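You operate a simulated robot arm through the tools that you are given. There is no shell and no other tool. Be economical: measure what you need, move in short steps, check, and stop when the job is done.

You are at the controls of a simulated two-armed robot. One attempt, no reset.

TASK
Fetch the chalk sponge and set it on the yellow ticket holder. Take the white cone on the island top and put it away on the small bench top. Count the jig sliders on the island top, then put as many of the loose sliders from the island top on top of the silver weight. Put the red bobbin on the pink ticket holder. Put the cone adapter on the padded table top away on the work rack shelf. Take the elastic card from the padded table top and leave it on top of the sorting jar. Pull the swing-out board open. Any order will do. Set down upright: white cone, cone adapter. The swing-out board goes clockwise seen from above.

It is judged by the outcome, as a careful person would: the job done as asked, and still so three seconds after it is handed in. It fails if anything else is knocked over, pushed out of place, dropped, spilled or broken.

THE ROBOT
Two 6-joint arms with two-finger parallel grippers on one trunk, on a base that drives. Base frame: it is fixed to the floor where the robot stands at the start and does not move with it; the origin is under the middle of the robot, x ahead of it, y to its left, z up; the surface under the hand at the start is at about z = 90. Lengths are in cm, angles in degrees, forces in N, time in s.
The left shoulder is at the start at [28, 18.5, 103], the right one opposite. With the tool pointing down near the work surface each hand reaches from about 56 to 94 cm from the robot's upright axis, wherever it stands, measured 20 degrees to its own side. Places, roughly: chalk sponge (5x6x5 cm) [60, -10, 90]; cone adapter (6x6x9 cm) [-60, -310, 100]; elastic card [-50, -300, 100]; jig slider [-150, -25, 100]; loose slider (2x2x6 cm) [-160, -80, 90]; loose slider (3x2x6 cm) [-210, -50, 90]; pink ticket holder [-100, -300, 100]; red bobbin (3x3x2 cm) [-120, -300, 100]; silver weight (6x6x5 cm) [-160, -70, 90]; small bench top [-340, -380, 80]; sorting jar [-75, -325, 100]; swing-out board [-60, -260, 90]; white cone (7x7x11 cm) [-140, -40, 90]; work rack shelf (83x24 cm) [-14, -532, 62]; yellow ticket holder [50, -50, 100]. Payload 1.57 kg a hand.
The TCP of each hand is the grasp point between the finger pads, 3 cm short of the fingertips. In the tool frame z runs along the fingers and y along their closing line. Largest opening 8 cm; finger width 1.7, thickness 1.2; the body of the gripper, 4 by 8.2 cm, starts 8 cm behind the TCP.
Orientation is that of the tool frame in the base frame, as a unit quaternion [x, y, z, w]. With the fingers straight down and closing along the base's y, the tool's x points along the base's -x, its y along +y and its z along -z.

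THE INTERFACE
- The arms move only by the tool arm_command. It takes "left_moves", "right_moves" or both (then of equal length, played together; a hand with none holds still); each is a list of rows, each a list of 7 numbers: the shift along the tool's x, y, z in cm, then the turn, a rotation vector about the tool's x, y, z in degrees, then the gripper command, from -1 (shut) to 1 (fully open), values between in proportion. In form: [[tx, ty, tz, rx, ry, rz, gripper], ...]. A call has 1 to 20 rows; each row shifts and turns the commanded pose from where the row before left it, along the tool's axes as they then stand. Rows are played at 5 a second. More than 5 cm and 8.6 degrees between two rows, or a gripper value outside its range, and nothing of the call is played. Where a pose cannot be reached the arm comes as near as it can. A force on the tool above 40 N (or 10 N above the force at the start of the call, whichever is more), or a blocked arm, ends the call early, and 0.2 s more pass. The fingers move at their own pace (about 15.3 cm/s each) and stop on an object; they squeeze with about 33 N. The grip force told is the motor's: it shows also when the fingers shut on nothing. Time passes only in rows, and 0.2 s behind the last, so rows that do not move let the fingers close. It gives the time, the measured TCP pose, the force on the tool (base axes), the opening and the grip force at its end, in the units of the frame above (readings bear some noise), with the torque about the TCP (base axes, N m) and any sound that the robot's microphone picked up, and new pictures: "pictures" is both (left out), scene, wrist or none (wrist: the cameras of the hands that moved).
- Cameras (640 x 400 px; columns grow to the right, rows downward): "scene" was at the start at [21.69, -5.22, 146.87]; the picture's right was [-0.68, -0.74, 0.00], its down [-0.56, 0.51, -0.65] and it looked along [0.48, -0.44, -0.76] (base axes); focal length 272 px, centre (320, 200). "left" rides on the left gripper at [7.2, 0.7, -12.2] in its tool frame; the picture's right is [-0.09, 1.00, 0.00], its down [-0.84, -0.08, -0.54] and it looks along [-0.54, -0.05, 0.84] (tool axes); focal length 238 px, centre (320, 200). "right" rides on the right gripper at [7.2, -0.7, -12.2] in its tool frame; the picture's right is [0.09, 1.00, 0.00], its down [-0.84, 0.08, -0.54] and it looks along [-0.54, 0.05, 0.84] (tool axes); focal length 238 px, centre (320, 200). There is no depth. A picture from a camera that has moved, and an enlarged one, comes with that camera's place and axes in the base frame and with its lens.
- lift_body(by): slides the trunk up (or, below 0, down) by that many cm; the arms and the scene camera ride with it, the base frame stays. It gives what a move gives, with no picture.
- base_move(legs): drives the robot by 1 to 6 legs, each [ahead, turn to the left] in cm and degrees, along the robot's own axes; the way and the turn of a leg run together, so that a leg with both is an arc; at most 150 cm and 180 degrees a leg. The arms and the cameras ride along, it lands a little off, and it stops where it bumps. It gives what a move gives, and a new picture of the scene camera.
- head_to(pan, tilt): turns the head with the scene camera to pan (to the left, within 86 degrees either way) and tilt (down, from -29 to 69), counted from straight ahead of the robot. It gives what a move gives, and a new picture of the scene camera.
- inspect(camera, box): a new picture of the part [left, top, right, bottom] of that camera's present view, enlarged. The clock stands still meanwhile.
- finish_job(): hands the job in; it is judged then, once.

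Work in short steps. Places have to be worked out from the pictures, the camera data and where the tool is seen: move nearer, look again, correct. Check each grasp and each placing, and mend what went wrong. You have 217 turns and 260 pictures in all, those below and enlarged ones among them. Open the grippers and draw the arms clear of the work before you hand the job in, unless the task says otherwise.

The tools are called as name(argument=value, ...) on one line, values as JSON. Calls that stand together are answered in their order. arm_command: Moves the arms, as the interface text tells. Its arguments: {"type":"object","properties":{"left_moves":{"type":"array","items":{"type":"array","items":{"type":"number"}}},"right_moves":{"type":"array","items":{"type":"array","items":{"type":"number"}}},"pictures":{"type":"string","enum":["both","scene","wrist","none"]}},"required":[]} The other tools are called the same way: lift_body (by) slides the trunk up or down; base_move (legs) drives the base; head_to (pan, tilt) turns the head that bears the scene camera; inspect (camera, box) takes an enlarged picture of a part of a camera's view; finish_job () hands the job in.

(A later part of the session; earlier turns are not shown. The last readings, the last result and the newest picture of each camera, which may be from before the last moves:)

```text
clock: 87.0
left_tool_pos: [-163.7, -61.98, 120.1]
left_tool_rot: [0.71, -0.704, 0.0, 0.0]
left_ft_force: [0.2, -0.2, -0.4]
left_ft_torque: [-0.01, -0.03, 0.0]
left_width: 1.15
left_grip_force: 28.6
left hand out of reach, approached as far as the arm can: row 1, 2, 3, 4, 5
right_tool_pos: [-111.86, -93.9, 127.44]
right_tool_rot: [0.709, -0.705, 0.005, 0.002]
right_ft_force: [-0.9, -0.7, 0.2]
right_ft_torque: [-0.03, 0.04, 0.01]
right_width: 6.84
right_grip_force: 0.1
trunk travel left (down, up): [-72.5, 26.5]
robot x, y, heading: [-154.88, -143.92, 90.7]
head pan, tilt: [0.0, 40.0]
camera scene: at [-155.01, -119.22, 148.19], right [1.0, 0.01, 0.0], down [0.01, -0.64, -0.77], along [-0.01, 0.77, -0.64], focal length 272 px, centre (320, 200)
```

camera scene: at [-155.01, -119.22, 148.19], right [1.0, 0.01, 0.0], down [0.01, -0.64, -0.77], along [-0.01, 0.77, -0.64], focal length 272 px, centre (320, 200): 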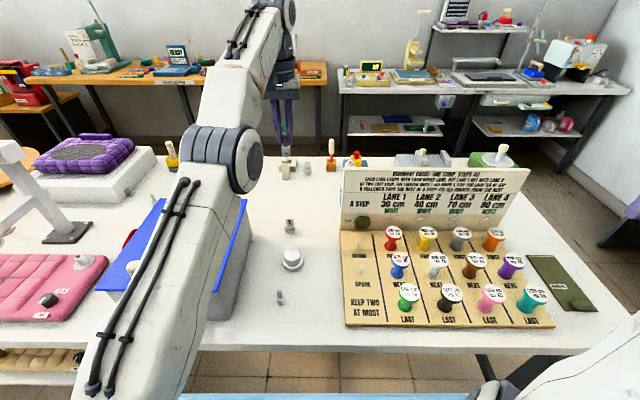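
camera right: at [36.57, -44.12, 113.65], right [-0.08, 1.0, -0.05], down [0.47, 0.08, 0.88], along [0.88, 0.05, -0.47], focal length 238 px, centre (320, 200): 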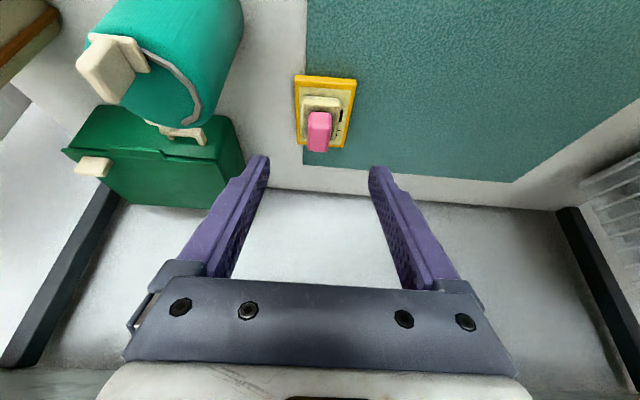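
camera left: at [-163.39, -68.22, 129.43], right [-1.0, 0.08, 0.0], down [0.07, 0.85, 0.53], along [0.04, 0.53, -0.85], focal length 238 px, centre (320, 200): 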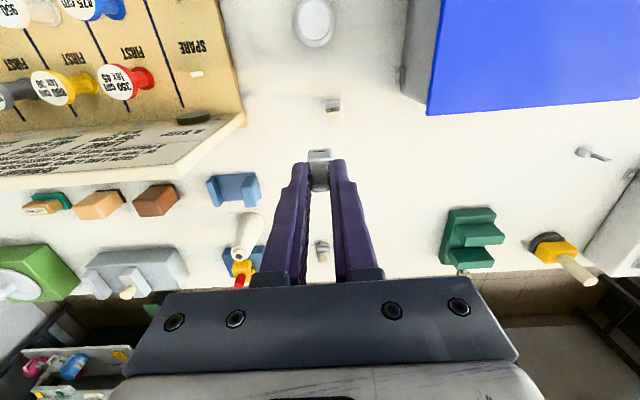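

The arm is straight (singular). Moving it downward tangentially should bend the elbow the right way; I step down.

arm_command(left_moves=[[0, 0, 4, 0, 0, 0, -1], [0, 0, 4, 0, 0, 0, -1], [0, 0, 4, 0, 0, 0, -1], [0, 0, 0, 0, 0, 0, -1]], pictures="none")

```text
clock: 88.0
left_tool_pos: [-163.36, -61.08, 116.75]
left_tool_rot: [0.71, -0.704, 0.006, 0.01]
left_ft_force: [0.6, -0.3, 0.5]
left_ft_torque: [0.02, -0.01, -0.01]
left_width: 1.15
left_grip_force: 28.9
left hand out of reach, approached as far as the arm can: row 1, 2, 3
right_tool_pos: [-111.86, -93.93, 127.28]
right_tool_rot: [0.708, -0.706, 0.004, 0.002]
right_ft_force: [0.2, 0.1, 0.6]
right_ft_torque: [0.0, 0.01, -0.03]
right_width: 6.81
right_grip_force: 0.0
trunk travel left (down, up): [-72.5, 26.5]
robot x, y, heading: [-154.59, -143.69, 90.7]
head pan, tilt: [0.0, 40.0]
```

arm_command(left_moves=[[-2, 0, 2, 0, 0, 0, -1], [-2, 0, 2, 0, 0, 0, -1], [-2, 0, 2, 0, 0, 0, -1], [0, 0, 0, 0, 0, 0, -1]], pictures="none")

```text
clock: 89.0
left_tool_pos: [-164.02, -57.57, 109.82]
left_tool_rot: [0.71, -0.704, 0.0, 0.0]
left_ft_force: [-0.1, 0.3, -0.7]
left_ft_torque: [-0.04, 0.03, -0.03]
left_width: 1.15
left_grip_force: 28.9
left hand out of reach, approached as far as the arm can: row 2, 3
right_tool_pos: [-111.87, -93.84, 127.39]
right_tool_rot: [0.709, -0.706, 0.004, 0.001]
right_ft_force: [-0.1, 0.0, 0.0]
right_ft_torque: [-0.04, -0.02, -0.04]
right_width: 6.78
right_grip_force: 0.1
trunk travel left (down, up): [-72.5, 26.5]
robot x, y, heading: [-154.62, -143.63, 90.5]
head pan, tilt: [0.0, 40.0]
```

arm_command(left_moves=[[-1, 0, 2, 0, 0, 0, -1], [0, 0, 2, 0, 0, 0, -1], [1, 0, 1, 0, 0, 0, -1], [2, 0, 0, 0, 0, 0, -1], [2, 0, 0, 0, 0, 0, -1], [0, 0, 0, 0, 0, 0, -1]], pictures="scene")

```text
clock: 90.4
left_tool_pos: [-163.99, -61.64, 104.88]
left_tool_rot: [0.71, -0.704, 0.0, 0.0]
left_ft_force: [0.1, 0.1, -0.1]
left_ft_torque: [-0.02, 0.0, -0.02]
left_width: 1.18
left_grip_force: 29.1
right_tool_pos: [-111.84, -93.94, 127.42]
right_tool_rot: [0.709, -0.705, 0.005, 0.002]
right_ft_force: [0.2, 0.1, 0.8]
right_ft_torque: [0.04, -0.02, 0.02]
right_width: 6.8
right_grip_force: 0.2
trunk travel left (down, up): [-72.5, 26.5]
robot x, y, heading: [-155.07, -143.4, 90.1]
head pan, tilt: [0.0, 40.0]
camera scene: at [-155.01, -119.24, 148.19], right [1.0, 0.01, 0.0], down [0.01, -0.64, -0.77], along [-0.01, 0.77, -0.64], focal length 272 px, centre (320, 200)
```

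scene: 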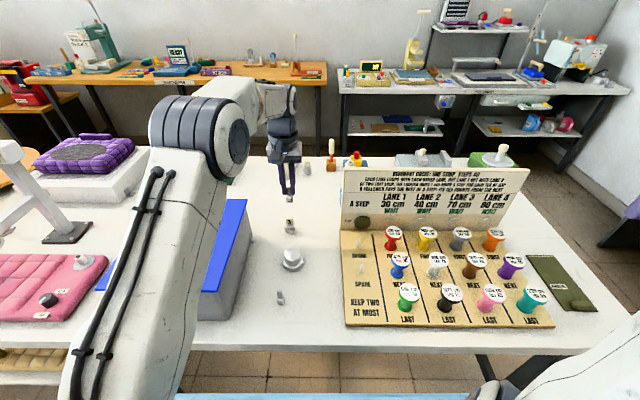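

Recovered elbow-up. Now I move in over the weight and check from the wrist.

arm_command(left_moves=[[3.5, -0.3, 0, 0, 0, 0, -1], [3.5, -0.3, 0, 0, 0, 0, -1], [3.4, -0.3, 0, 0, 0, 0, -1], [0, 0, 2, 0, 0, 0, -1], [0, 0, 0, 0, 0, 0, -1]], pictures="wrist")

inspect(camera="left", box=[260, 80, 380, 220])

```text
clock: 91.6
left_tool_pos: [-163.03, -71.94, 102.89]
left_tool_rot: [0.711, -0.704, -0.001, 0.001]
left_ft_force: [-0.5, 0.7, -0.1]
left_ft_torque: [0.0, -0.02, -0.01]
left_width: 1.16
left_grip_force: 28.8
right_tool_pos: [-111.84, -93.74, 127.37]
right_tool_rot: [0.709, -0.706, 0.004, 0.002]
right_ft_force: [0.4, -0.3, 0.3]
right_ft_torque: [0.03, 0.0, 0.01]
right_width: 6.8
right_grip_force: 0.2
trunk travel left (down, up): [-72.5, 26.5]
robot x, y, heading: [-154.87, -143.63, 90.5]
head pan, tilt: [0.0, 40.0]
camera left: at [-163.78, -79.1, 115.09], right [-1.0, 0.08, 0.0], down [0.07, 0.84, 0.54], along [0.05, 0.54, -0.84], focal length 238 px, centre (320, 200)
```

left: 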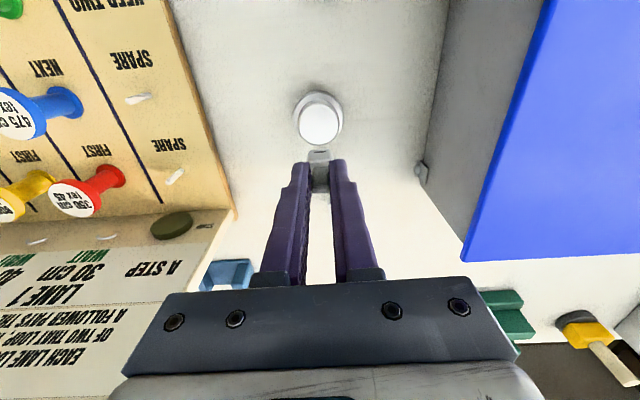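

```text
2.86 times, centred on (320, 150) of left
camera zoom: at [-163.78, -79.1, 115.09], right [-1.0, 0.08, 0.0], down [0.07, 0.84, 0.54], along [0.05, 0.54, -0.84], focal length 681 px, centre (320, 343)
```

zoom: 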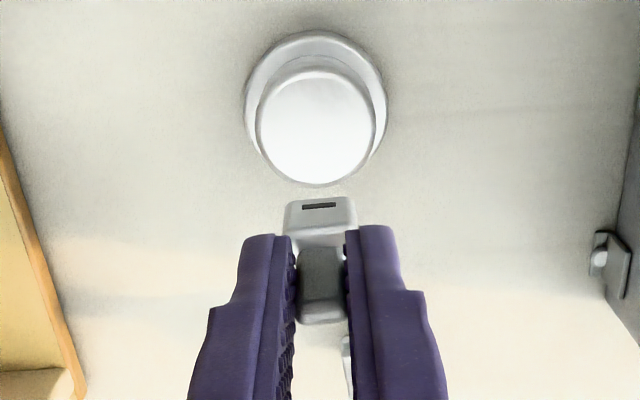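

Weight top centre at about [-163.0,-72.3]. I lower the slider onto its far half.

arm_command(left_moves=[[-0.3, 0, 2, 0, 0, 0, -1], [0, 0, 2, 0, 0, 0, -1], [0, 0, 1.6, 0, 0, 0, -1], [0, 0, 0, 0, 0, 0, -1]], pictures="none")

inspect(camera="left", box=[260, 80, 380, 220])

```text
clock: 92.6
left_tool_pos: [-163.18, -71.57, 97.39]
left_tool_rot: [0.711, -0.704, 0.0, 0.001]
left_ft_force: [0.4, 0.4, 0.4]
left_ft_torque: [-0.02, 0.01, -0.01]
left_width: 1.14
left_grip_force: 29.2
right_tool_pos: [-111.81, -93.86, 127.42]
right_tool_rot: [0.709, -0.706, 0.004, 0.002]
right_ft_force: [-0.3, 0.2, -0.7]
right_ft_torque: [0.02, -0.02, 0.02]
right_width: 6.81
right_grip_force: 0.1
trunk travel left (down, up): [-72.5, 26.5]
robot x, y, heading: [-154.77, -143.66, 90.5]
head pan, tilt: [0.0, 40.0]
```

```text
2.86 times, centred on (320, 150) of left
camera zoom: at [-163.87, -78.67, 109.63], right [-1.0, 0.08, 0.0], down [0.07, 0.84, 0.54], along [0.05, 0.54, -0.84], focal length 681 px, centre (320, 343)
```

zoom: 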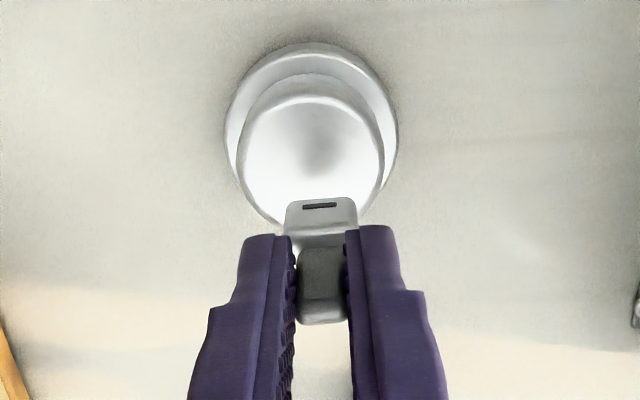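

arm_command(left_moves=[[0, -0.1, 0.8, 0, 0, 0, -1], [0, 0, 0.3, 0, 0, 0, -1], [0, 0, 0, 0, 0, 0, -1]], pictures="none")

arm_command(left_moves=[[0, 0, 0.25, 0, 0, 0, -1], [0, 0, 0, 0, 0, 0, -1]], pictures="none")

inspect(camera="left", box=[260, 80, 380, 220])

```text
clock: 93.4
left_tool_pos: [-162.99, -71.43, 96.32]
left_tool_rot: [0.71, -0.704, -0.001, 0.001]
left_ft_force: [-0.6, -0.4, -0.4]
left_ft_torque: [-0.01, 0.0, 0.02]
left_width: 1.16
left_grip_force: 29.0
right_tool_pos: [-111.93, -93.75, 127.38]
right_tool_rot: [0.709, -0.705, 0.004, 0.002]
right_ft_force: [0.2, 0.0, 0.5]
right_ft_torque: [0.01, 0.03, 0.0]
right_width: 6.8
right_grip_force: 0.0
trunk travel left (down, up): [-72.5, 26.5]
robot x, y, heading: [-154.74, -143.54, 90.6]
head pan, tilt: [0.0, 40.0]
```

```text
clock: 94.0
left_tool_pos: [-162.87, -71.37, 95.78]
left_tool_rot: [0.711, -0.703, 0.001, 0.0]
left_ft_force: [-0.4, 0.5, -0.5]
left_ft_torque: [0.02, 0.0, -0.01]
left_width: 1.16
left_grip_force: 29.1
right_tool_pos: [-111.95, -93.81, 127.3]
right_tool_rot: [0.709, -0.706, 0.004, 0.002]
right_ft_force: [-0.5, -0.2, -0.5]
right_ft_torque: [0.0, -0.02, 0.02]
right_width: 6.8
right_grip_force: 0.1
trunk travel left (down, up): [-72.5, 26.5]
robot x, y, heading: [-154.89, -143.9, 90.5]
head pan, tilt: [0.0, 40.0]
```

```text
2.86 times, centred on (320, 150) of left
camera zoom: at [-163.69, -78.66, 108.13], right [-1.0, 0.08, 0.0], down [0.07, 0.84, 0.54], along [0.05, 0.54, -0.84], focal length 681 px, centre (320, 343)
```

zoom: 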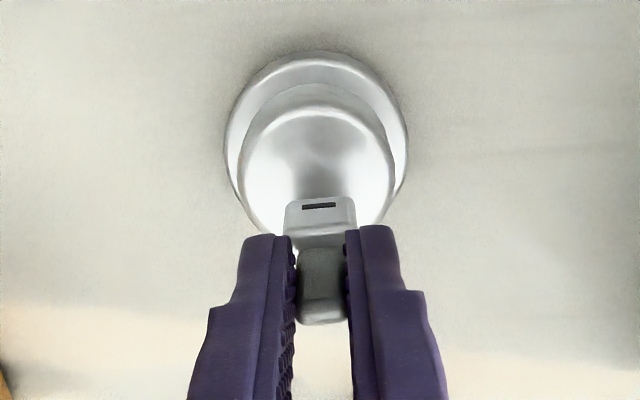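

arm_command(left_moves=[[0, 0, 0.25, 0, 0, 0, -1], [0, 0, 0, 0, 0, 0, -1]], pictures="none")

arm_command(left_moves=[[0, 0, 0.2, 0, 0, 0, -1], [0, 0, 0, 0, 0, 0, -1]], pictures="none")

```text
clock: 94.6
left_tool_pos: [-163.02, -71.42, 95.73]
left_tool_rot: [0.71, -0.704, 0.001, 0.001]
left_ft_force: [0.0, -0.6, -0.5]
left_ft_torque: [0.01, -0.02, 0.0]
left_width: 1.17
left_grip_force: 28.8
right_tool_pos: [-111.93, -93.81, 127.27]
right_tool_rot: [0.709, -0.705, 0.004, 0.002]
right_ft_force: [-0.1, -0.3, -0.1]
right_ft_torque: [0.0, -0.02, 0.01]
right_width: 6.82
right_grip_force: 0.0
trunk travel left (down, up): [-72.5, 26.5]
robot x, y, heading: [-155.08, -143.8, 90.4]
head pan, tilt: [0.0, 40.0]
```

```text
clock: 95.2
left_tool_pos: [-163.07, -71.53, 95.34]
left_tool_rot: [0.711, -0.704, 0.001, -0.001]
left_ft_force: [0.2, -0.3, 1.0]
left_ft_torque: [0.0, 0.0, -0.02]
left_width: 1.13
left_grip_force: 29.0
right_tool_pos: [-111.95, -93.85, 127.25]
right_tool_rot: [0.709, -0.705, 0.004, 0.002]
right_ft_force: [0.0, 0.3, 0.0]
right_ft_torque: [-0.01, 0.0, 0.02]
right_width: 6.83
right_grip_force: 0.0
trunk travel left (down, up): [-72.5, 26.5]
robot x, y, heading: [-154.47, -143.48, 90.1]
head pan, tilt: [0.0, 40.0]
```

arm_command(left_moves=[[0, 0, 0.2, 0, 0, 0, -1], [0, 0, 0, 0, 0, 0, -1]], pictures="none")

arm_command(left_moves=[[0, 0, 0.2, 0, 0, 0, -1], [0, 0, 0, 0, 0, 0, -1]], pictures="none")

inspect(camera="left", box=[260, 80, 380, 220])

```text
clock: 95.8
left_tool_pos: [-163.07, -71.55, 95.25]
left_tool_rot: [0.71, -0.705, 0.0, 0.0]
left_ft_force: [-0.6, 1.1, 0.5]
left_ft_torque: [0.0, 0.02, 0.03]
left_width: 1.18
left_grip_force: 29.1
right_tool_pos: [-111.87, -93.87, 127.38]
right_tool_rot: [0.708, -0.706, 0.003, 0.001]
right_ft_force: [-0.3, 0.3, -0.3]
right_ft_torque: [0.0, 0.0, 0.03]
right_width: 6.79
right_grip_force: 0.0
trunk travel left (down, up): [-72.5, 26.5]
robot x, y, heading: [-154.58, -143.54, 90.5]
head pan, tilt: [0.0, 40.0]
```

```text
clock: 96.4
left_tool_pos: [-162.99, -71.61, 95.12]
left_tool_rot: [0.71, -0.704, 0.0, -0.001]
left_ft_force: [-0.6, 0.4, 13.6]
left_ft_torque: [0.14, 0.01, 0.04]
left_width: 1.14
left_grip_force: 29.2
right_tool_pos: [-111.89, -93.94, 127.42]
right_tool_rot: [0.709, -0.706, 0.004, 0.001]
right_ft_force: [0.3, 0.0, -0.2]
right_ft_torque: [0.01, 0.04, -0.02]
right_width: 6.81
right_grip_force: 0.1
trunk travel left (down, up): [-72.5, 26.5]
robot x, y, heading: [-154.81, -143.82, 90.7]
head pan, tilt: [0.0, 40.0]
```

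```text
2.86 times, centred on (320, 150) of left
camera zoom: at [-163.75, -78.77, 107.33], right [-1.0, 0.08, 0.0], down [0.07, 0.84, 0.54], along [0.05, 0.54, -0.84], focal length 681 px, centre (320, 343)
```

zoom: 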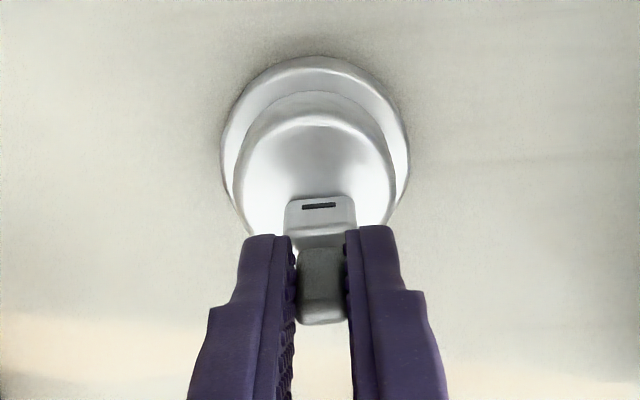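

Contact at 13.6 N, slider seated with room in front for a second. I release and rise.

arm_command(left_moves=[[0, 0, -0.1, 0, 0, 0, -0.7], [0, 0, 0, 0, 0, 0, -0.2], [0, 0, 0, 0, 0, 0, -0.2], [0, 0, -2, 0, 0, 0, -0.2], [0, 0, -3, 0, 0, 0, -0.2], [0, 0, -3, 0, 0, 0, -0.2], [0, 0, 0, 0, 0, 0, -0.2]], pictures="wrist")

```text
clock: 98.0
left_tool_pos: [-162.71, -71.5, 103.12]
left_tool_rot: [0.711, -0.703, 0.0, 0.001]
left_ft_force: [-0.5, -0.4, 0.4]
left_ft_torque: [0.0, -0.02, -0.01]
left_width: 3.17
left_grip_force: 0.1
right_tool_pos: [-111.78, -93.92, 127.3]
right_tool_rot: [0.709, -0.705, 0.004, 0.001]
right_ft_force: [0.0, -0.2, 0.0]
right_ft_torque: [0.01, 0.01, 0.01]
right_width: 6.8
right_grip_force: 0.0
trunk travel left (down, up): [-72.5, 26.5]
robot x, y, heading: [-155.09, -143.71, 90.0]
head pan, tilt: [0.0, 40.0]
camera left: at [-163.4, -78.69, 115.4], right [-1.0, 0.08, 0.0], down [0.07, 0.84, 0.54], along [0.05, 0.54, -0.84], focal length 238 px, centre (320, 200)
```

left: 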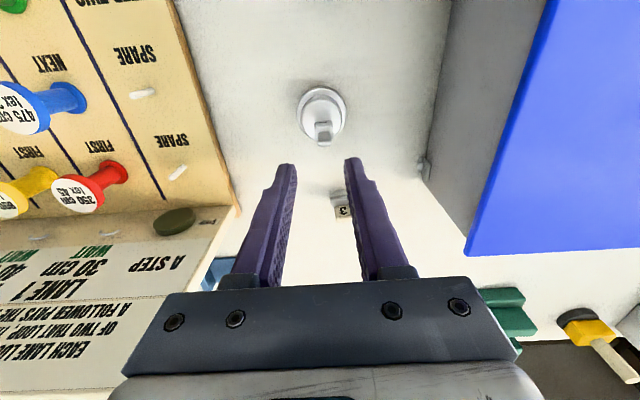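

Slider 1 stands on the weight. I back up 10 cm for the second slider, near the front edge.

base_move(legs=[[-10, 0]])

arm_command(left_moves=[[3, 1, -2, 0, 0, 0, 0], [3, 0, 0, 0, 0, 0, 0], [0, 0, 0, 0, 0, 0, 0]], pictures="wrist")

```text
clock: 99.1
left_tool_pos: [-162.58, -81.25, 103.08]
left_tool_rot: [0.71, -0.704, 0.0, 0.001]
left_ft_force: [0.3, 0.7, 0.1]
left_ft_torque: [0.01, -0.01, 0.02]
left_width: 3.19
left_grip_force: 0.1
right_tool_pos: [-111.73, -103.74, 127.27]
right_tool_rot: [0.708, -0.706, 0.004, 0.002]
right_ft_force: [-0.6, 0.7, 0.0]
right_ft_torque: [0.0, 0.01, -0.01]
right_width: 6.81
right_grip_force: 0.1
trunk travel left (down, up): [-72.5, 26.5]
robot x, y, heading: [-154.9, -153.62, 90.4]
head pan, tilt: [0.0, 40.0]
camera scene: at [-154.91, -129.0, 148.18], right [1.0, 0.01, 0.0], down [0.01, -0.64, -0.77], along [-0.01, 0.77, -0.64], focal length 272 px, centre (320, 200)
```

scene: 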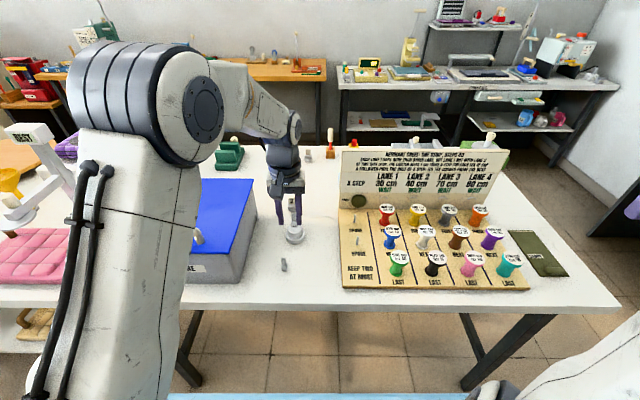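

```text
clock: 99.9
left_tool_pos: [-163.72, -87.13, 104.95]
left_tool_rot: [0.71, -0.704, 0.0, 0.0]
left_ft_force: [-0.2, 0.3, 0.3]
left_ft_torque: [0.01, -0.01, -0.01]
left_width: 3.98
left_grip_force: 0.1
right_tool_pos: [-111.79, -103.78, 127.31]
right_tool_rot: [0.708, -0.706, 0.004, 0.002]
right_ft_force: [-0.3, -0.5, -0.3]
right_ft_torque: [-0.01, 0.0, 0.02]
right_width: 6.79
right_grip_force: 0.0
trunk travel left (down, up): [-72.5, 26.5]
robot x, y, heading: [-154.85, -153.59, 90.7]
head pan, tilt: [0.0, 40.0]
camera left: at [-164.39, -94.31, 117.19], right [-1.0, 0.08, 0.0], down [0.07, 0.84, 0.54], along [0.05, 0.54, -0.84], focal length 238 px, centre (320, 200)
```

left: 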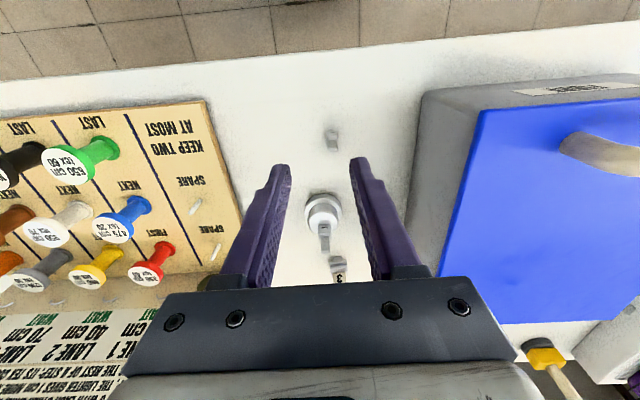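

inspect(camera="left", box=[290, 110, 370, 160])

```text
8.00 times, centred on (330, 135) of left
camera zoom: at [-164.39, -94.31, 117.19], right [-1.0, 0.08, 0.0], down [0.07, 0.84, 0.54], along [0.05, 0.54, -0.84], focal length 1907 px, centre (240, 720)
```

zoom: 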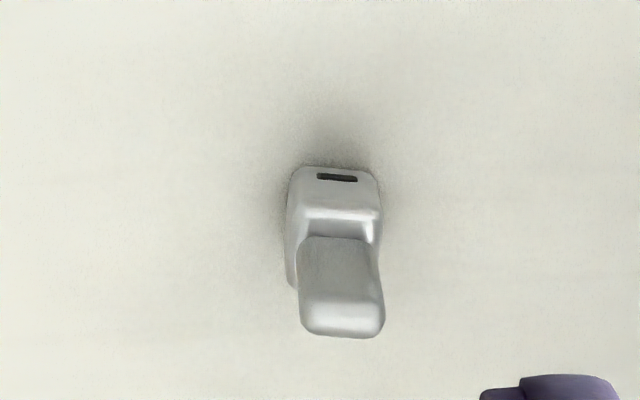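

Second slider's post is at [-165.0,-84.15]. I descend to grasp height and check.

arm_command(left_moves=[[-1.5, 0.6, 3, 0, 0, 0, 0], [-1.5, 0.7, 3, 0, 0, 0, 0], [0, 0, 3.5, 0, 0, 0, 0], [0, 0, 2.2, 0, 0, 0, -0.1], [0, 0, 0, 0, 0, 0, -0.1]], pictures="none")

inspect(camera="left", box=[270, 110, 370, 200])

```text
clock: 101.1
left_tool_pos: [-164.78, -84.09, 93.45]
left_tool_rot: [0.71, -0.704, 0.001, 0.0]
left_ft_force: [-0.8, -0.7, 0.2]
left_ft_torque: [0.01, -0.02, 0.01]
left_width: 3.6
left_grip_force: 0.0
right_tool_pos: [-111.82, -103.74, 127.37]
right_tool_rot: [0.709, -0.705, 0.004, 0.002]
right_ft_force: [-0.7, 0.3, 0.4]
right_ft_torque: [0.0, -0.01, 0.0]
right_width: 6.82
right_grip_force: 0.0
trunk travel left (down, up): [-72.5, 26.5]
robot x, y, heading: [-154.67, -153.24, 90.4]
head pan, tilt: [0.0, 40.0]
```

```text
4.44 times, centred on (320, 155) of left
camera zoom: at [-165.59, -91.33, 105.63], right [-1.0, 0.08, 0.0], down [0.07, 0.84, 0.54], along [0.05, 0.54, -0.84], focal length 1059 px, centre (320, 400)
```

zoom: 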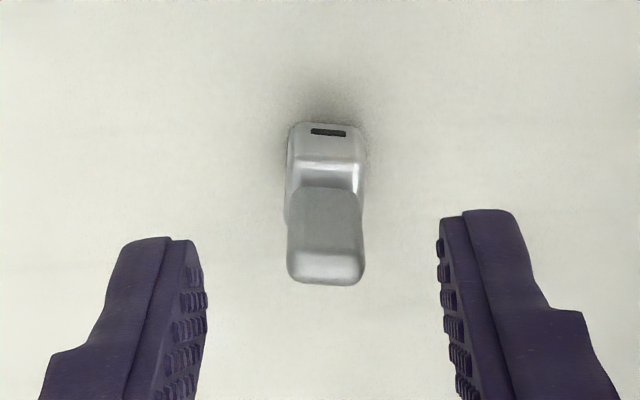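

arm_command(left_moves=[[0, 0.1, 1.2, 0, 0, 0, -0.2], [0, 0, 1.1, 0, 0, 0, -0.2], [0, 0, 0, 0, 0, 0, -1], [0, 0, 0, 0, 0, 0, -1], [0, 0, 0, 0, 0, 0, -1]], pictures="none")

arm_command(left_moves=[[0, 0, -3, 0, 0, 0, -1], [0, 0, -4, 0, 0, 0, -1], [0, 0, -4, 0, 0, 0, -1], [0, 0, -3, 0, 0, 0, -1], [0, 0, 0, 0, 0, 0, -1]], pictures="none")

inspect(camera="left", box=[240, 120, 400, 280])

```text
clock: 102.3
left_tool_pos: [-165.12, -84.16, 91.21]
left_tool_rot: [0.71, -0.705, 0.001, 0.002]
left_ft_force: [0.4, -0.6, 0.2]
left_ft_torque: [0.04, 0.02, 0.02]
left_width: 1.15
left_grip_force: 28.4
right_tool_pos: [-111.73, -103.72, 127.32]
right_tool_rot: [0.708, -0.706, 0.005, 0.002]
right_ft_force: [-0.1, 0.2, -0.5]
right_ft_torque: [-0.01, -0.01, -0.01]
right_width: 6.78
right_grip_force: 0.1
trunk travel left (down, up): [-72.5, 26.5]
robot x, y, heading: [-154.43, -153.85, 90.3]
head pan, tilt: [0.0, 40.0]
```

```text
clock: 103.5
left_tool_pos: [-165.02, -84.47, 105.44]
left_tool_rot: [0.71, -0.704, 0.001, 0.0]
left_ft_force: [-0.3, 0.8, -0.1]
left_ft_torque: [-0.05, -0.01, -0.03]
left_width: 1.15
left_grip_force: 28.7
right_tool_pos: [-111.82, -103.62, 127.5]
right_tool_rot: [0.709, -0.705, 0.005, 0.002]
right_ft_force: [-0.5, -0.9, -0.8]
right_ft_torque: [0.04, 0.02, -0.02]
right_width: 6.81
right_grip_force: 0.0
trunk travel left (down, up): [-72.5, 26.5]
robot x, y, heading: [-154.46, -153.53, 90.4]
head pan, tilt: [0.0, 40.0]
```

```text
2.50 times, centred on (320, 200) of left
camera zoom: at [-165.72, -91.62, 117.63], right [-1.0, 0.08, 0.0], down [0.07, 0.84, 0.54], along [0.05, 0.54, -0.84], focal length 596 px, centre (320, 200)
```

zoom: 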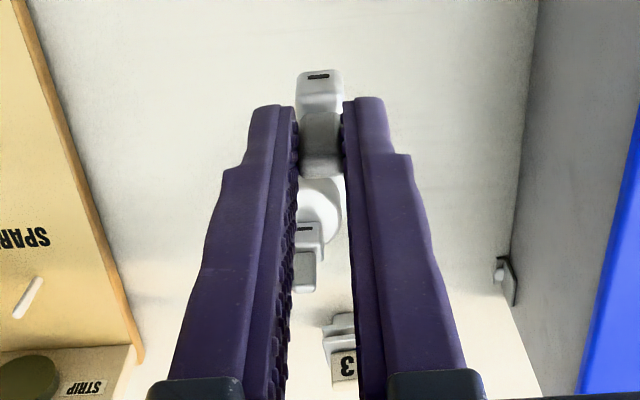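

Second slider held. I carry it over the near half of the weight.

arm_command(left_moves=[[-3.6, -0.7, 0, 0, 0, 0, -1], [-3.7, -0.7, 0, 0, 0, 0, -1], [-3.6, -0.7, 0, 0, 0, 0, -1], [0, 0, 3, 0, 0, 0, -1], [0, 0, 2, 0, 0, 0, -1], [0, 0, 0, 0, 0, 0, -1]], pictures="none")

inspect(camera="left", box=[260, 80, 380, 220])

```text
clock: 104.9
left_tool_pos: [-162.8, -73.5, 100.21]
left_tool_rot: [0.71, -0.705, 0.0, 0.0]
left_ft_force: [0.1, 0.2, -0.8]
left_ft_torque: [0.04, 0.0, 0.0]
left_width: 1.18
left_grip_force: 29.1
right_tool_pos: [-111.72, -103.73, 127.44]
right_tool_rot: [0.708, -0.706, 0.005, 0.002]
right_ft_force: [-0.7, -0.3, -0.1]
right_ft_torque: [-0.01, 0.02, 0.02]
right_width: 6.8
right_grip_force: 0.1
trunk travel left (down, up): [-72.5, 26.5]
robot x, y, heading: [-154.88, -153.43, 90.4]
head pan, tilt: [0.0, 40.0]
```

```text
2.86 times, centred on (320, 150) of left
camera zoom: at [-163.51, -80.63, 112.47], right [-1.0, 0.08, 0.0], down [0.07, 0.84, 0.54], along [0.05, 0.54, -0.84], focal length 681 px, centre (320, 343)
```

zoom: 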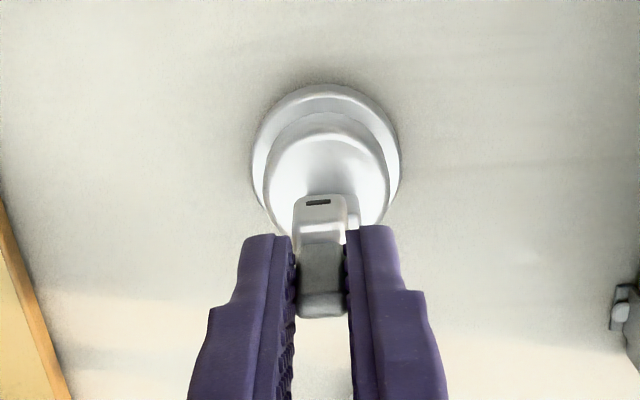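

arm_command(left_moves=[[0.2, 0.1, 2, 0, 0, 0, -1], [0, 0, 2, 0, 0, 0, -1], [0, 0, 0.4, 0, 0, 0, -1], [0, 0, 0, 0, 0, 0, -1]], pictures="none")

inspect(camera="left", box=[260, 80, 380, 220])

```text
clock: 105.9
left_tool_pos: [-163.08, -73.58, 95.87]
left_tool_rot: [0.711, -0.704, 0.0, 0.001]
left_ft_force: [-0.2, 0.2, -0.1]
left_ft_torque: [0.03, -0.02, -0.01]
left_width: 1.14
left_grip_force: 29.0
right_tool_pos: [-111.79, -103.83, 127.29]
right_tool_rot: [0.708, -0.706, 0.005, 0.002]
right_ft_force: [-0.4, 0.1, 0.4]
right_ft_torque: [-0.02, 0.01, -0.01]
right_width: 6.84
right_grip_force: 0.0
trunk travel left (down, up): [-72.5, 26.5]
robot x, y, heading: [-154.54, -153.43, 90.4]
head pan, tilt: [0.0, 40.0]
```

```text
2.86 times, centred on (320, 150) of left
camera zoom: at [-163.8, -80.81, 108.08], right [-1.0, 0.08, 0.0], down [0.07, 0.84, 0.54], along [0.05, 0.54, -0.84], focal length 681 px, centre (320, 343)
```

zoom: 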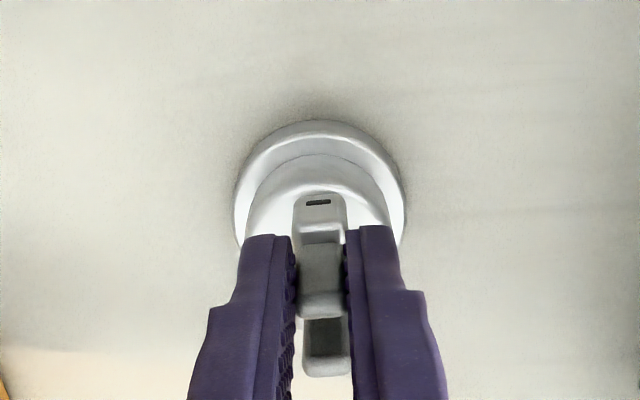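

arm_command(left_moves=[[0, 0, 0.3, 0, 0, 0, -1], [0, 0, 0, 0, 0, 0, -1], [0, 0, 0.2, 0, 0, 0, -1], [0, 0, 0, 0, 0, 0, -1]], pictures="none")

arm_command(left_moves=[[0, 0, 0.2, 0, 0, 0, -1], [0, 0, 0, 0, 0, 0, -1]], pictures="none")

```text
clock: 106.9
left_tool_pos: [-163.0, -73.55, 95.24]
left_tool_rot: [0.711, -0.704, 0.0, 0.0]
left_ft_force: [-0.6, -0.3, -0.4]
left_ft_torque: [0.0, -0.01, -0.03]
left_width: 1.17
left_grip_force: 28.7
right_tool_pos: [-111.78, -103.79, 127.41]
right_tool_rot: [0.708, -0.706, 0.004, 0.002]
right_ft_force: [1.1, -1.1, 0.3]
right_ft_torque: [-0.02, 0.0, 0.02]
right_width: 6.82
right_grip_force: 0.0
trunk travel left (down, up): [-72.5, 26.5]
robot x, y, heading: [-154.38, -153.69, 90.4]
head pan, tilt: [0.0, 40.0]
```

```text
clock: 107.5
left_tool_pos: [-163.15, -73.62, 95.24]
left_tool_rot: [0.71, -0.704, -0.001, -0.001]
left_ft_force: [-1.0, -3.6, 12.8]
left_ft_torque: [-0.21, 0.05, -0.01]
left_width: 1.17
left_grip_force: 28.4
right_tool_pos: [-111.71, -103.83, 127.36]
right_tool_rot: [0.708, -0.706, 0.004, 0.002]
right_ft_force: [0.4, 0.0, -0.7]
right_ft_torque: [0.02, -0.03, 0.01]
right_width: 6.8
right_grip_force: 0.2
trunk travel left (down, up): [-72.5, 26.5]
robot x, y, heading: [-154.61, -153.6, 90.6]
head pan, tilt: [0.0, 40.0]
```

Contact at the expected height. I release and rise.

arm_command(left_moves=[[0, 0, -0.1, 0, 0, 0, -0.6], [0, 0, 0, 0, 0, 0, -0.3], [0, 0, 0, 0, 0, 0, -0.3], [0, 0, -2, 0, 0, 0, -0.3], [0, 0, -3, 0, 0, 0, -0.3], [0, 0, -3, 0, 0, 0, -0.3], [0, 0, 0, 0, 0, 0, -0.3]], pictures="wrist")

inspect(camera="left", box=[270, 100, 390, 220])

```text
clock: 109.1
left_tool_pos: [-163.0, -73.43, 102.98]
left_tool_rot: [0.71, -0.704, 0.001, 0.001]
left_ft_force: [0.4, -0.2, 0.2]
left_ft_torque: [0.01, -0.01, -0.01]
left_width: 2.79
left_grip_force: 0.1
right_tool_pos: [-111.73, -103.7, 127.35]
right_tool_rot: [0.708, -0.706, 0.004, 0.002]
right_ft_force: [0.6, 0.2, -0.8]
right_ft_torque: [0.05, -0.03, 0.0]
right_width: 6.81
right_grip_force: 0.0
trunk travel left (down, up): [-72.5, 26.5]
robot x, y, heading: [-154.86, -153.39, 90.2]
head pan, tilt: [0.0, 40.0]
camera left: at [-163.67, -80.78, 115.33], right [-1.0, 0.08, 0.0], down [0.07, 0.84, 0.54], along [0.05, 0.54, -0.84], focal length 238 px, centre (320, 200)
```

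left: 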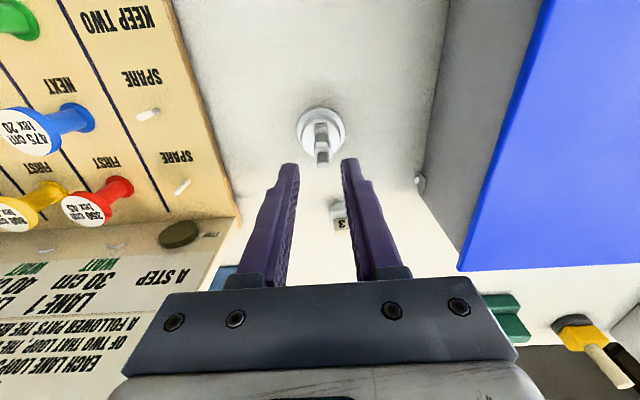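

```text
3.33 times, centred on (330, 160) of left
camera zoom: at [-163.67, -80.78, 115.33], right [-1.0, 0.08, 0.0], down [0.07, 0.84, 0.54], along [0.05, 0.54, -0.84], focal length 794 px, centre (287, 333)
```

zoom: 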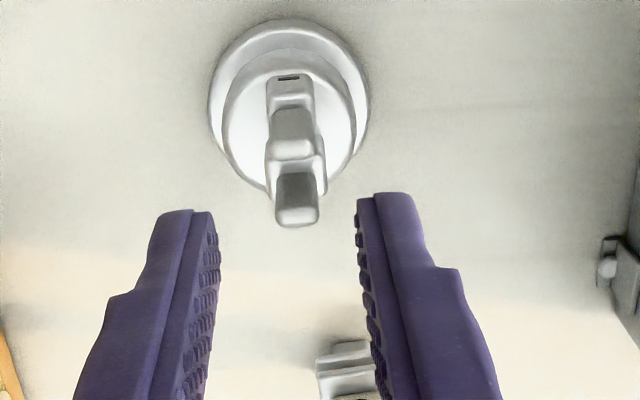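

Both sliders stand on the weight. Next the white cone at about [-145,-36]: I tuck the left hand, then drive forward 27 cm and bring the right hand in.

arm_command(left_moves=[[0, 0, -4, 0, 0, 0, 0], [3, 0, -4, 0, 0, 0, 0], [3, 1, -4, 0, 0, 0, 0], [3, 2, -4, 0, 0, 0, 0], [3.5, 2, -3, 0, 0, 0, 0], [3.5, 2, 0, 0, 0, 0, 0], [3.5, 2, 0, 0, 0, 0, 0], [0, 0, 0, 0, 0, 0, 0]], pictures="none")

base_move(legs=[[27, 0]])

```text
refused: row 3 steps farther than a row can; nothing moved
```

```text
clock: 111.0
left_tool_pos: [-163.37, -47.15, 103.09]
left_tool_rot: [0.711, -0.703, 0.0, 0.0]
left_ft_force: [0.3, -0.3, 0.3]
left_ft_torque: [0.01, 0.0, -0.01]
left_width: 2.83
left_grip_force: 0.0
right_tool_pos: [-112.0, -77.11, 127.4]
right_tool_rot: [0.709, -0.705, 0.003, 0.001]
right_ft_force: [0.0, 0.0, -0.4]
right_ft_torque: [0.01, 0.0, 0.03]
right_width: 6.79
right_grip_force: 0.1
trunk travel left (down, up): [-72.5, 26.5]
robot x, y, heading: [-154.86, -127.11, 90.7]
head pan, tilt: [0.0, 40.0]
camera scene: at [-155.21, -102.58, 148.19], right [1.0, 0.01, 0.0], down [0.01, -0.64, -0.77], along [-0.01, 0.77, -0.64], focal length 272 px, centre (320, 200)
```

scene: 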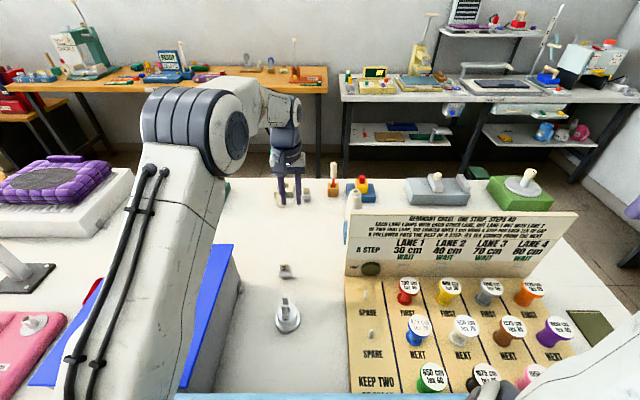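

The arm rows were refused but the drive went fine with the hand at z 103; nothing was touched. Now I retract the left hand with smaller steps.

arm_command(left_moves=[[4, 0, 0, 0, 0, 0, 0], [4, 0, -1, 0, 0, 0, 0], [3, 0, -3, 0, 0, 0, 0], [3, 0, -3, 0, 0, 0, 0], [3, 2, -3, 0, 0, 0, 0], [3, 2, -3, 0, 0, 0, 0], [2, 3, -3, 0, 0, 0, 0], [2, 3, -3, 0, 0, 0, 0], [0, 0, 0, 0, 0, 0, 0]], pictures="none")

arm_command(right_moves=[[-2, 4, 0, 0, 0, 0, 0.8], [-2, 4, 0, 0, 0, 0, 1], [-3, 3.5, 0, 0, 0, 0, 1], [-3, 3.5, 0, 0, 0, 0, 1], [-3, 3.5, 0, 0, 0, 0, 1], [-3, 3.5, 0, 0, 0, 0, 1], [-3, 3.5, 0, 0, 0, 0, 1], [-3, 3.5, 0, 0, 0, 0, 1], [0, 0, 0, 0, 0, 0, 1]], pictures="both")

```text
clock: 113.0
left_tool_pos: [-173.29, -71.4, 122.13]
left_tool_rot: [0.711, -0.703, 0.0, 0.0]
left_ft_force: [0.8, 0.2, 1.0]
left_ft_torque: [0.0, -0.02, -0.02]
left_width: 4.03
left_grip_force: 0.1
right_tool_pos: [-112.2, -77.15, 127.44]
right_tool_rot: [0.709, -0.705, 0.003, 0.001]
right_ft_force: [-0.4, -0.7, 0.1]
right_ft_torque: [0.03, -0.03, 0.0]
right_width: 6.8
right_grip_force: 0.1
trunk travel left (down, up): [-72.5, 26.5]
robot x, y, heading: [-155.12, -126.87, 90.7]
head pan, tilt: [0.0, 40.0]
```

```text
clock: 115.0
left_tool_pos: [-173.32, -71.32, 122.04]
left_tool_rot: [0.71, -0.704, 0.001, 0.0]
left_ft_force: [-0.6, 0.1, 0.3]
left_ft_torque: [-0.03, 0.0, 0.0]
left_width: 4.0
left_grip_force: 0.1
right_tool_pos: [-141.57, -55.37, 127.12]
right_tool_rot: [0.709, -0.705, 0.005, 0.002]
right_ft_force: [-0.2, -1.1, 0.1]
right_ft_torque: [0.0, 0.0, 0.0]
right_width: 8.01
right_grip_force: 0.0
trunk travel left (down, up): [-72.5, 26.5]
robot x, y, heading: [-155.01, -127.08, 91.0]
head pan, tilt: [0.0, 40.0]
camera scene: at [-155.24, -102.51, 148.18], right [1.0, 0.01, 0.0], down [0.01, -0.64, -0.77], along [-0.01, 0.77, -0.64], focal length 272 px, centre (320, 200)
camera right: at [-141.02, -62.29, 139.28], right [-1.0, -0.1, 0.0], down [-0.08, 0.84, 0.53], along [-0.05, 0.53, -0.84], focal length 238 px, centre (320, 200)
```

scene: 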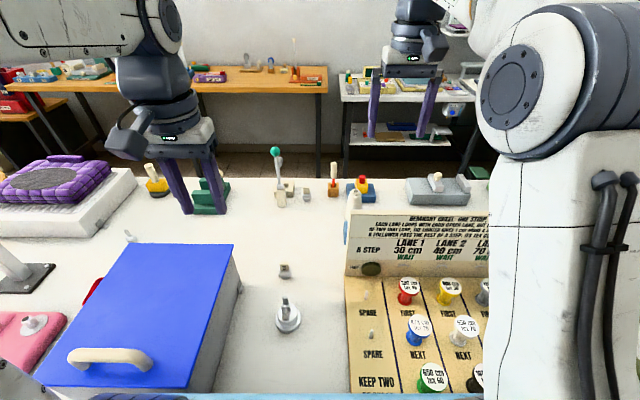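
right: 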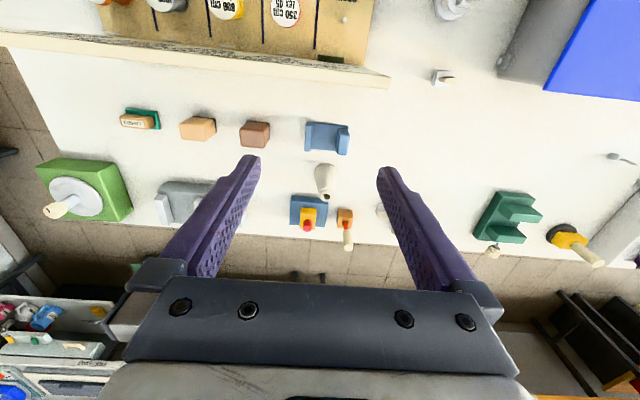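

Cone located at about [-145,-36.4]. Raising the trunk 15 cm eases the far reach over the lane board.

lift_body(by=15)

arm_command(right_moves=[[-2.5, 0.5, 4, 0, 0, 0, 1], [-2.5, 0.5, 4, 0, 0, 0, 1], [-2.5, 0.5, 4, 0, 0, 0, 1], [-2.5, 0.5, 4, 0, 0, 0, 1], [-2.5, 0.5, 4, 0, 0, 0, 1], [-2.5, 0.4, 4, 0, 0, 0, 1], [-2, 0.4, 4, 0, 0, 0, 1], [-1.5, 0, 4, 0, 0, 0, 1], [0, 0, 4, 0, 0, 0, 1], [0, 0, 2, 0, 0, 0, 1], [0, 0, 0, 0, 0, 0, 1]], pictures="both")

```text
clock: 116.8
left_tool_pos: [-173.45, -71.24, 137.05]
left_tool_rot: [0.711, -0.704, 0.001, 0.001]
left_ft_force: [0.5, 1.0, 0.0]
left_ft_torque: [-0.02, 0.0, 0.01]
left_width: 3.99
left_grip_force: 0.1
right_tool_pos: [-141.52, -55.37, 142.23]
right_tool_rot: [0.709, -0.705, 0.005, 0.002]
right_ft_force: [0.3, 0.0, -0.1]
right_ft_torque: [0.01, 0.01, 0.01]
right_width: 7.99
right_grip_force: 0.1
trunk travel left (down, up): [-87.5, 11.5]
robot x, y, heading: [-155.1, -127.11, 90.7]
head pan, tilt: [0.0, 40.0]
```

```text
clock: 119.2
left_tool_pos: [-173.45, -71.27, 137.04]
left_tool_rot: [0.711, -0.704, 0.001, 0.001]
left_ft_force: [-1.0, -0.6, 0.3]
left_ft_torque: [0.02, -0.02, -0.01]
left_width: 3.99
left_grip_force: 0.1
right_tool_pos: [-144.79, -37.36, 103.93]
right_tool_rot: [0.709, -0.705, 0.005, 0.002]
right_ft_force: [0.1, -0.1, -0.1]
right_ft_torque: [-0.01, -0.01, 0.05]
right_width: 7.98
right_grip_force: 0.0
trunk travel left (down, up): [-87.5, 11.5]
robot x, y, heading: [-154.69, -126.64, 90.8]
head pan, tilt: [0.0, 40.0]
camera scene: at [-155.22, -102.53, 163.19], right [1.0, 0.01, 0.0], down [0.01, -0.64, -0.77], along [-0.01, 0.77, -0.64], focal length 272 px, centre (320, 200)
camera right: at [-144.3, -44.33, 115.99], right [-1.0, -0.1, 0.0], down [-0.08, 0.84, 0.54], along [-0.05, 0.53, -0.84], focal length 238 px, centre (320, 200)
```

scene: 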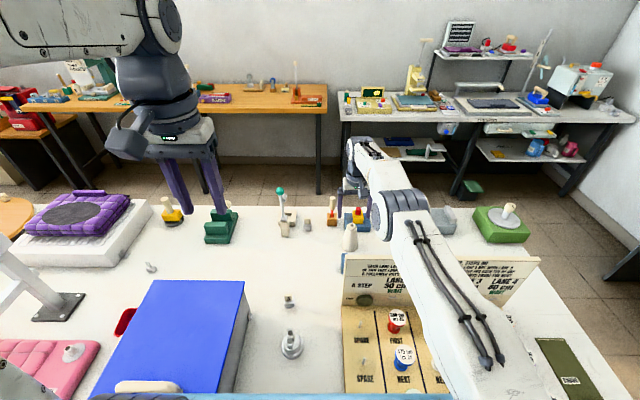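
right: 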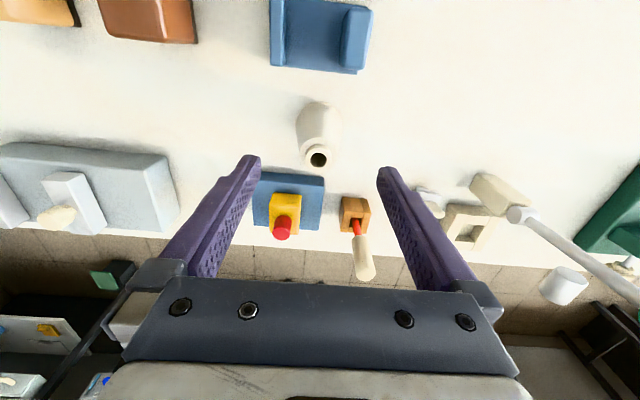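

Cone's mouth is at [-145.0,-36.2]. I descend around it, keeping tips at about z 88.

arm_command(right_moves=[[-1.1, 0.2, 0, 0, 0, 0, 1], [0, 0, 4, 0, 0, 0, 1], [0, 0, 4, 0, 0, 0, 1], [0, 0, 4.2, 0, 0, 0, 1], [0, 0, 0, 0, 0, 0, 1]], pictures="wrist")

```text
clock: 120.4
left_tool_pos: [-173.4, -71.3, 137.05]
left_tool_rot: [0.711, -0.703, 0.001, 0.0]
left_ft_force: [-0.4, 0.3, -1.2]
left_ft_torque: [0.01, 0.03, 0.02]
left_width: 3.98
left_grip_force: 0.1
right_tool_pos: [-144.98, -38.94, 92.2]
right_tool_rot: [0.71, -0.705, 0.004, 0.002]
right_ft_force: [0.0, -0.1, 0.2]
right_ft_torque: [-0.01, 0.04, 0.01]
right_width: 8.0
right_grip_force: 0.1
right hand out of reach, approached as far as the arm can: row 1, 3, 4
trunk travel left (down, up): [-87.5, 11.5]
robot x, y, heading: [-155.07, -126.94, 90.7]
head pan, tilt: [0.0, 40.0]
camera right: at [-144.47, -45.9, 104.29], right [-1.0, -0.1, 0.0], down [-0.08, 0.84, 0.53], along [-0.05, 0.53, -0.84], focal length 238 px, centre (320, 200)
```

right: 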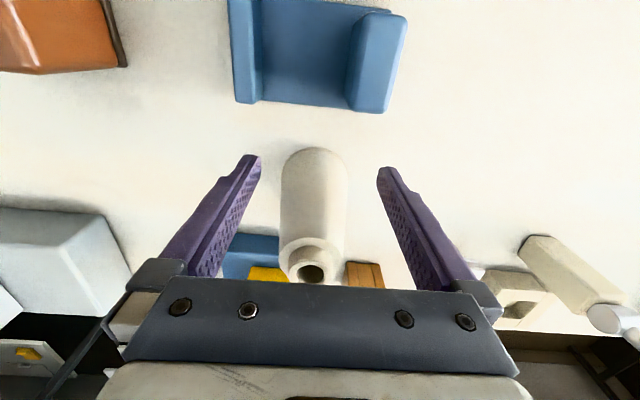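

The reach ends 2.6 cm short. The fingers straddle the cone along my driving direction, so I roll the base forward 2.6 cm.

base_move(legs=[[2.7, 0]])

inspect(camera="right", box=[160, 60, 480, 300])

```text
clock: 121.2
left_tool_pos: [-173.45, -68.54, 136.98]
left_tool_rot: [0.71, -0.704, 0.0, -0.001]
left_ft_force: [-0.7, -0.4, -0.1]
left_ft_torque: [0.01, -0.01, -0.01]
left_width: 3.99
left_grip_force: 0.0
right_tool_pos: [-144.89, -36.11, 92.18]
right_tool_rot: [0.709, -0.705, 0.003, 0.001]
right_ft_force: [0.5, 0.1, -0.5]
right_ft_torque: [0.01, -0.04, 0.04]
right_width: 7.99
right_grip_force: 0.1
trunk travel left (down, up): [-87.5, 11.5]
robot x, y, heading: [-155.19, -124.49, 90.7]
head pan, tilt: [0.0, 40.0]
camera scene: at [-155.23, -99.83, 163.19], right [1.0, 0.01, 0.0], down [0.01, -0.64, -0.77], along [-0.01, 0.77, -0.64], focal length 272 px, centre (320, 200)
```

scene: 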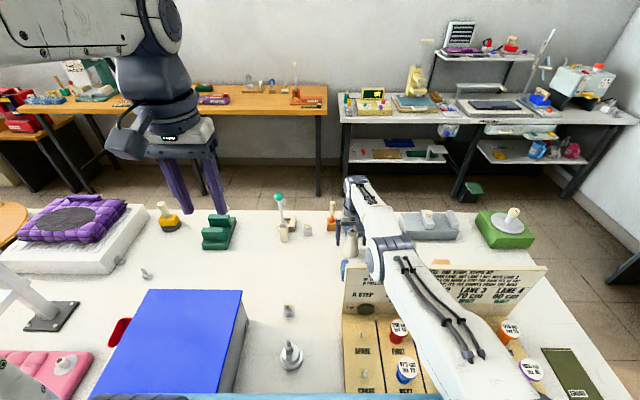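

```text
1.67 times, centred on (320, 180) of right
camera zoom: at [-144.44, -43.17, 104.33], right [-1.0, -0.1, 0.0], down [-0.08, 0.84, 0.54], along [-0.05, 0.53, -0.84], focal length 397 px, centre (320, 233)
```

zoom: 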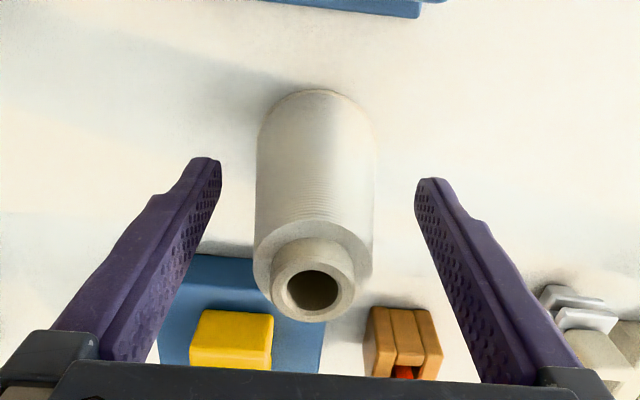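

Cone centred between the fingers. I close.

arm_command(right_moves=[[0, 0, 0, 0, 0, 0, 0.3], [0, 0, 0, 0, 0, 0, -1], [0, 0, 0, 0, 0, 0, -1], [0, 0, 0, 0, 0, 0, -1]], pictures="wrist")

```text
clock: 122.2
left_tool_pos: [-173.39, -68.55, 137.02]
left_tool_rot: [0.71, -0.704, 0.0, 0.001]
left_ft_force: [0.5, -0.1, 1.0]
left_ft_torque: [-0.02, -0.01, -0.03]
left_width: 4.01
left_grip_force: 0.0
right_tool_pos: [-144.92, -36.14, 92.15]
right_tool_rot: [0.709, -0.705, 0.004, 0.002]
right_ft_force: [0.7, 0.2, 0.1]
right_ft_torque: [0.03, 0.01, -0.02]
right_width: 4.93
right_grip_force: 32.5
trunk travel left (down, up): [-87.5, 11.5]
robot x, y, heading: [-154.96, -124.4, 90.8]
head pan, tilt: [0.0, 40.0]
camera right: at [-144.44, -43.14, 104.3], right [-1.0, -0.1, 0.0], down [-0.08, 0.84, 0.53], along [-0.05, 0.53, -0.85], focal length 238 px, centre (320, 200)
```

right: 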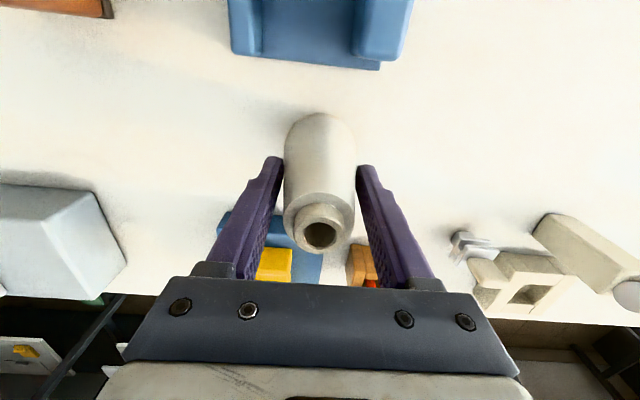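

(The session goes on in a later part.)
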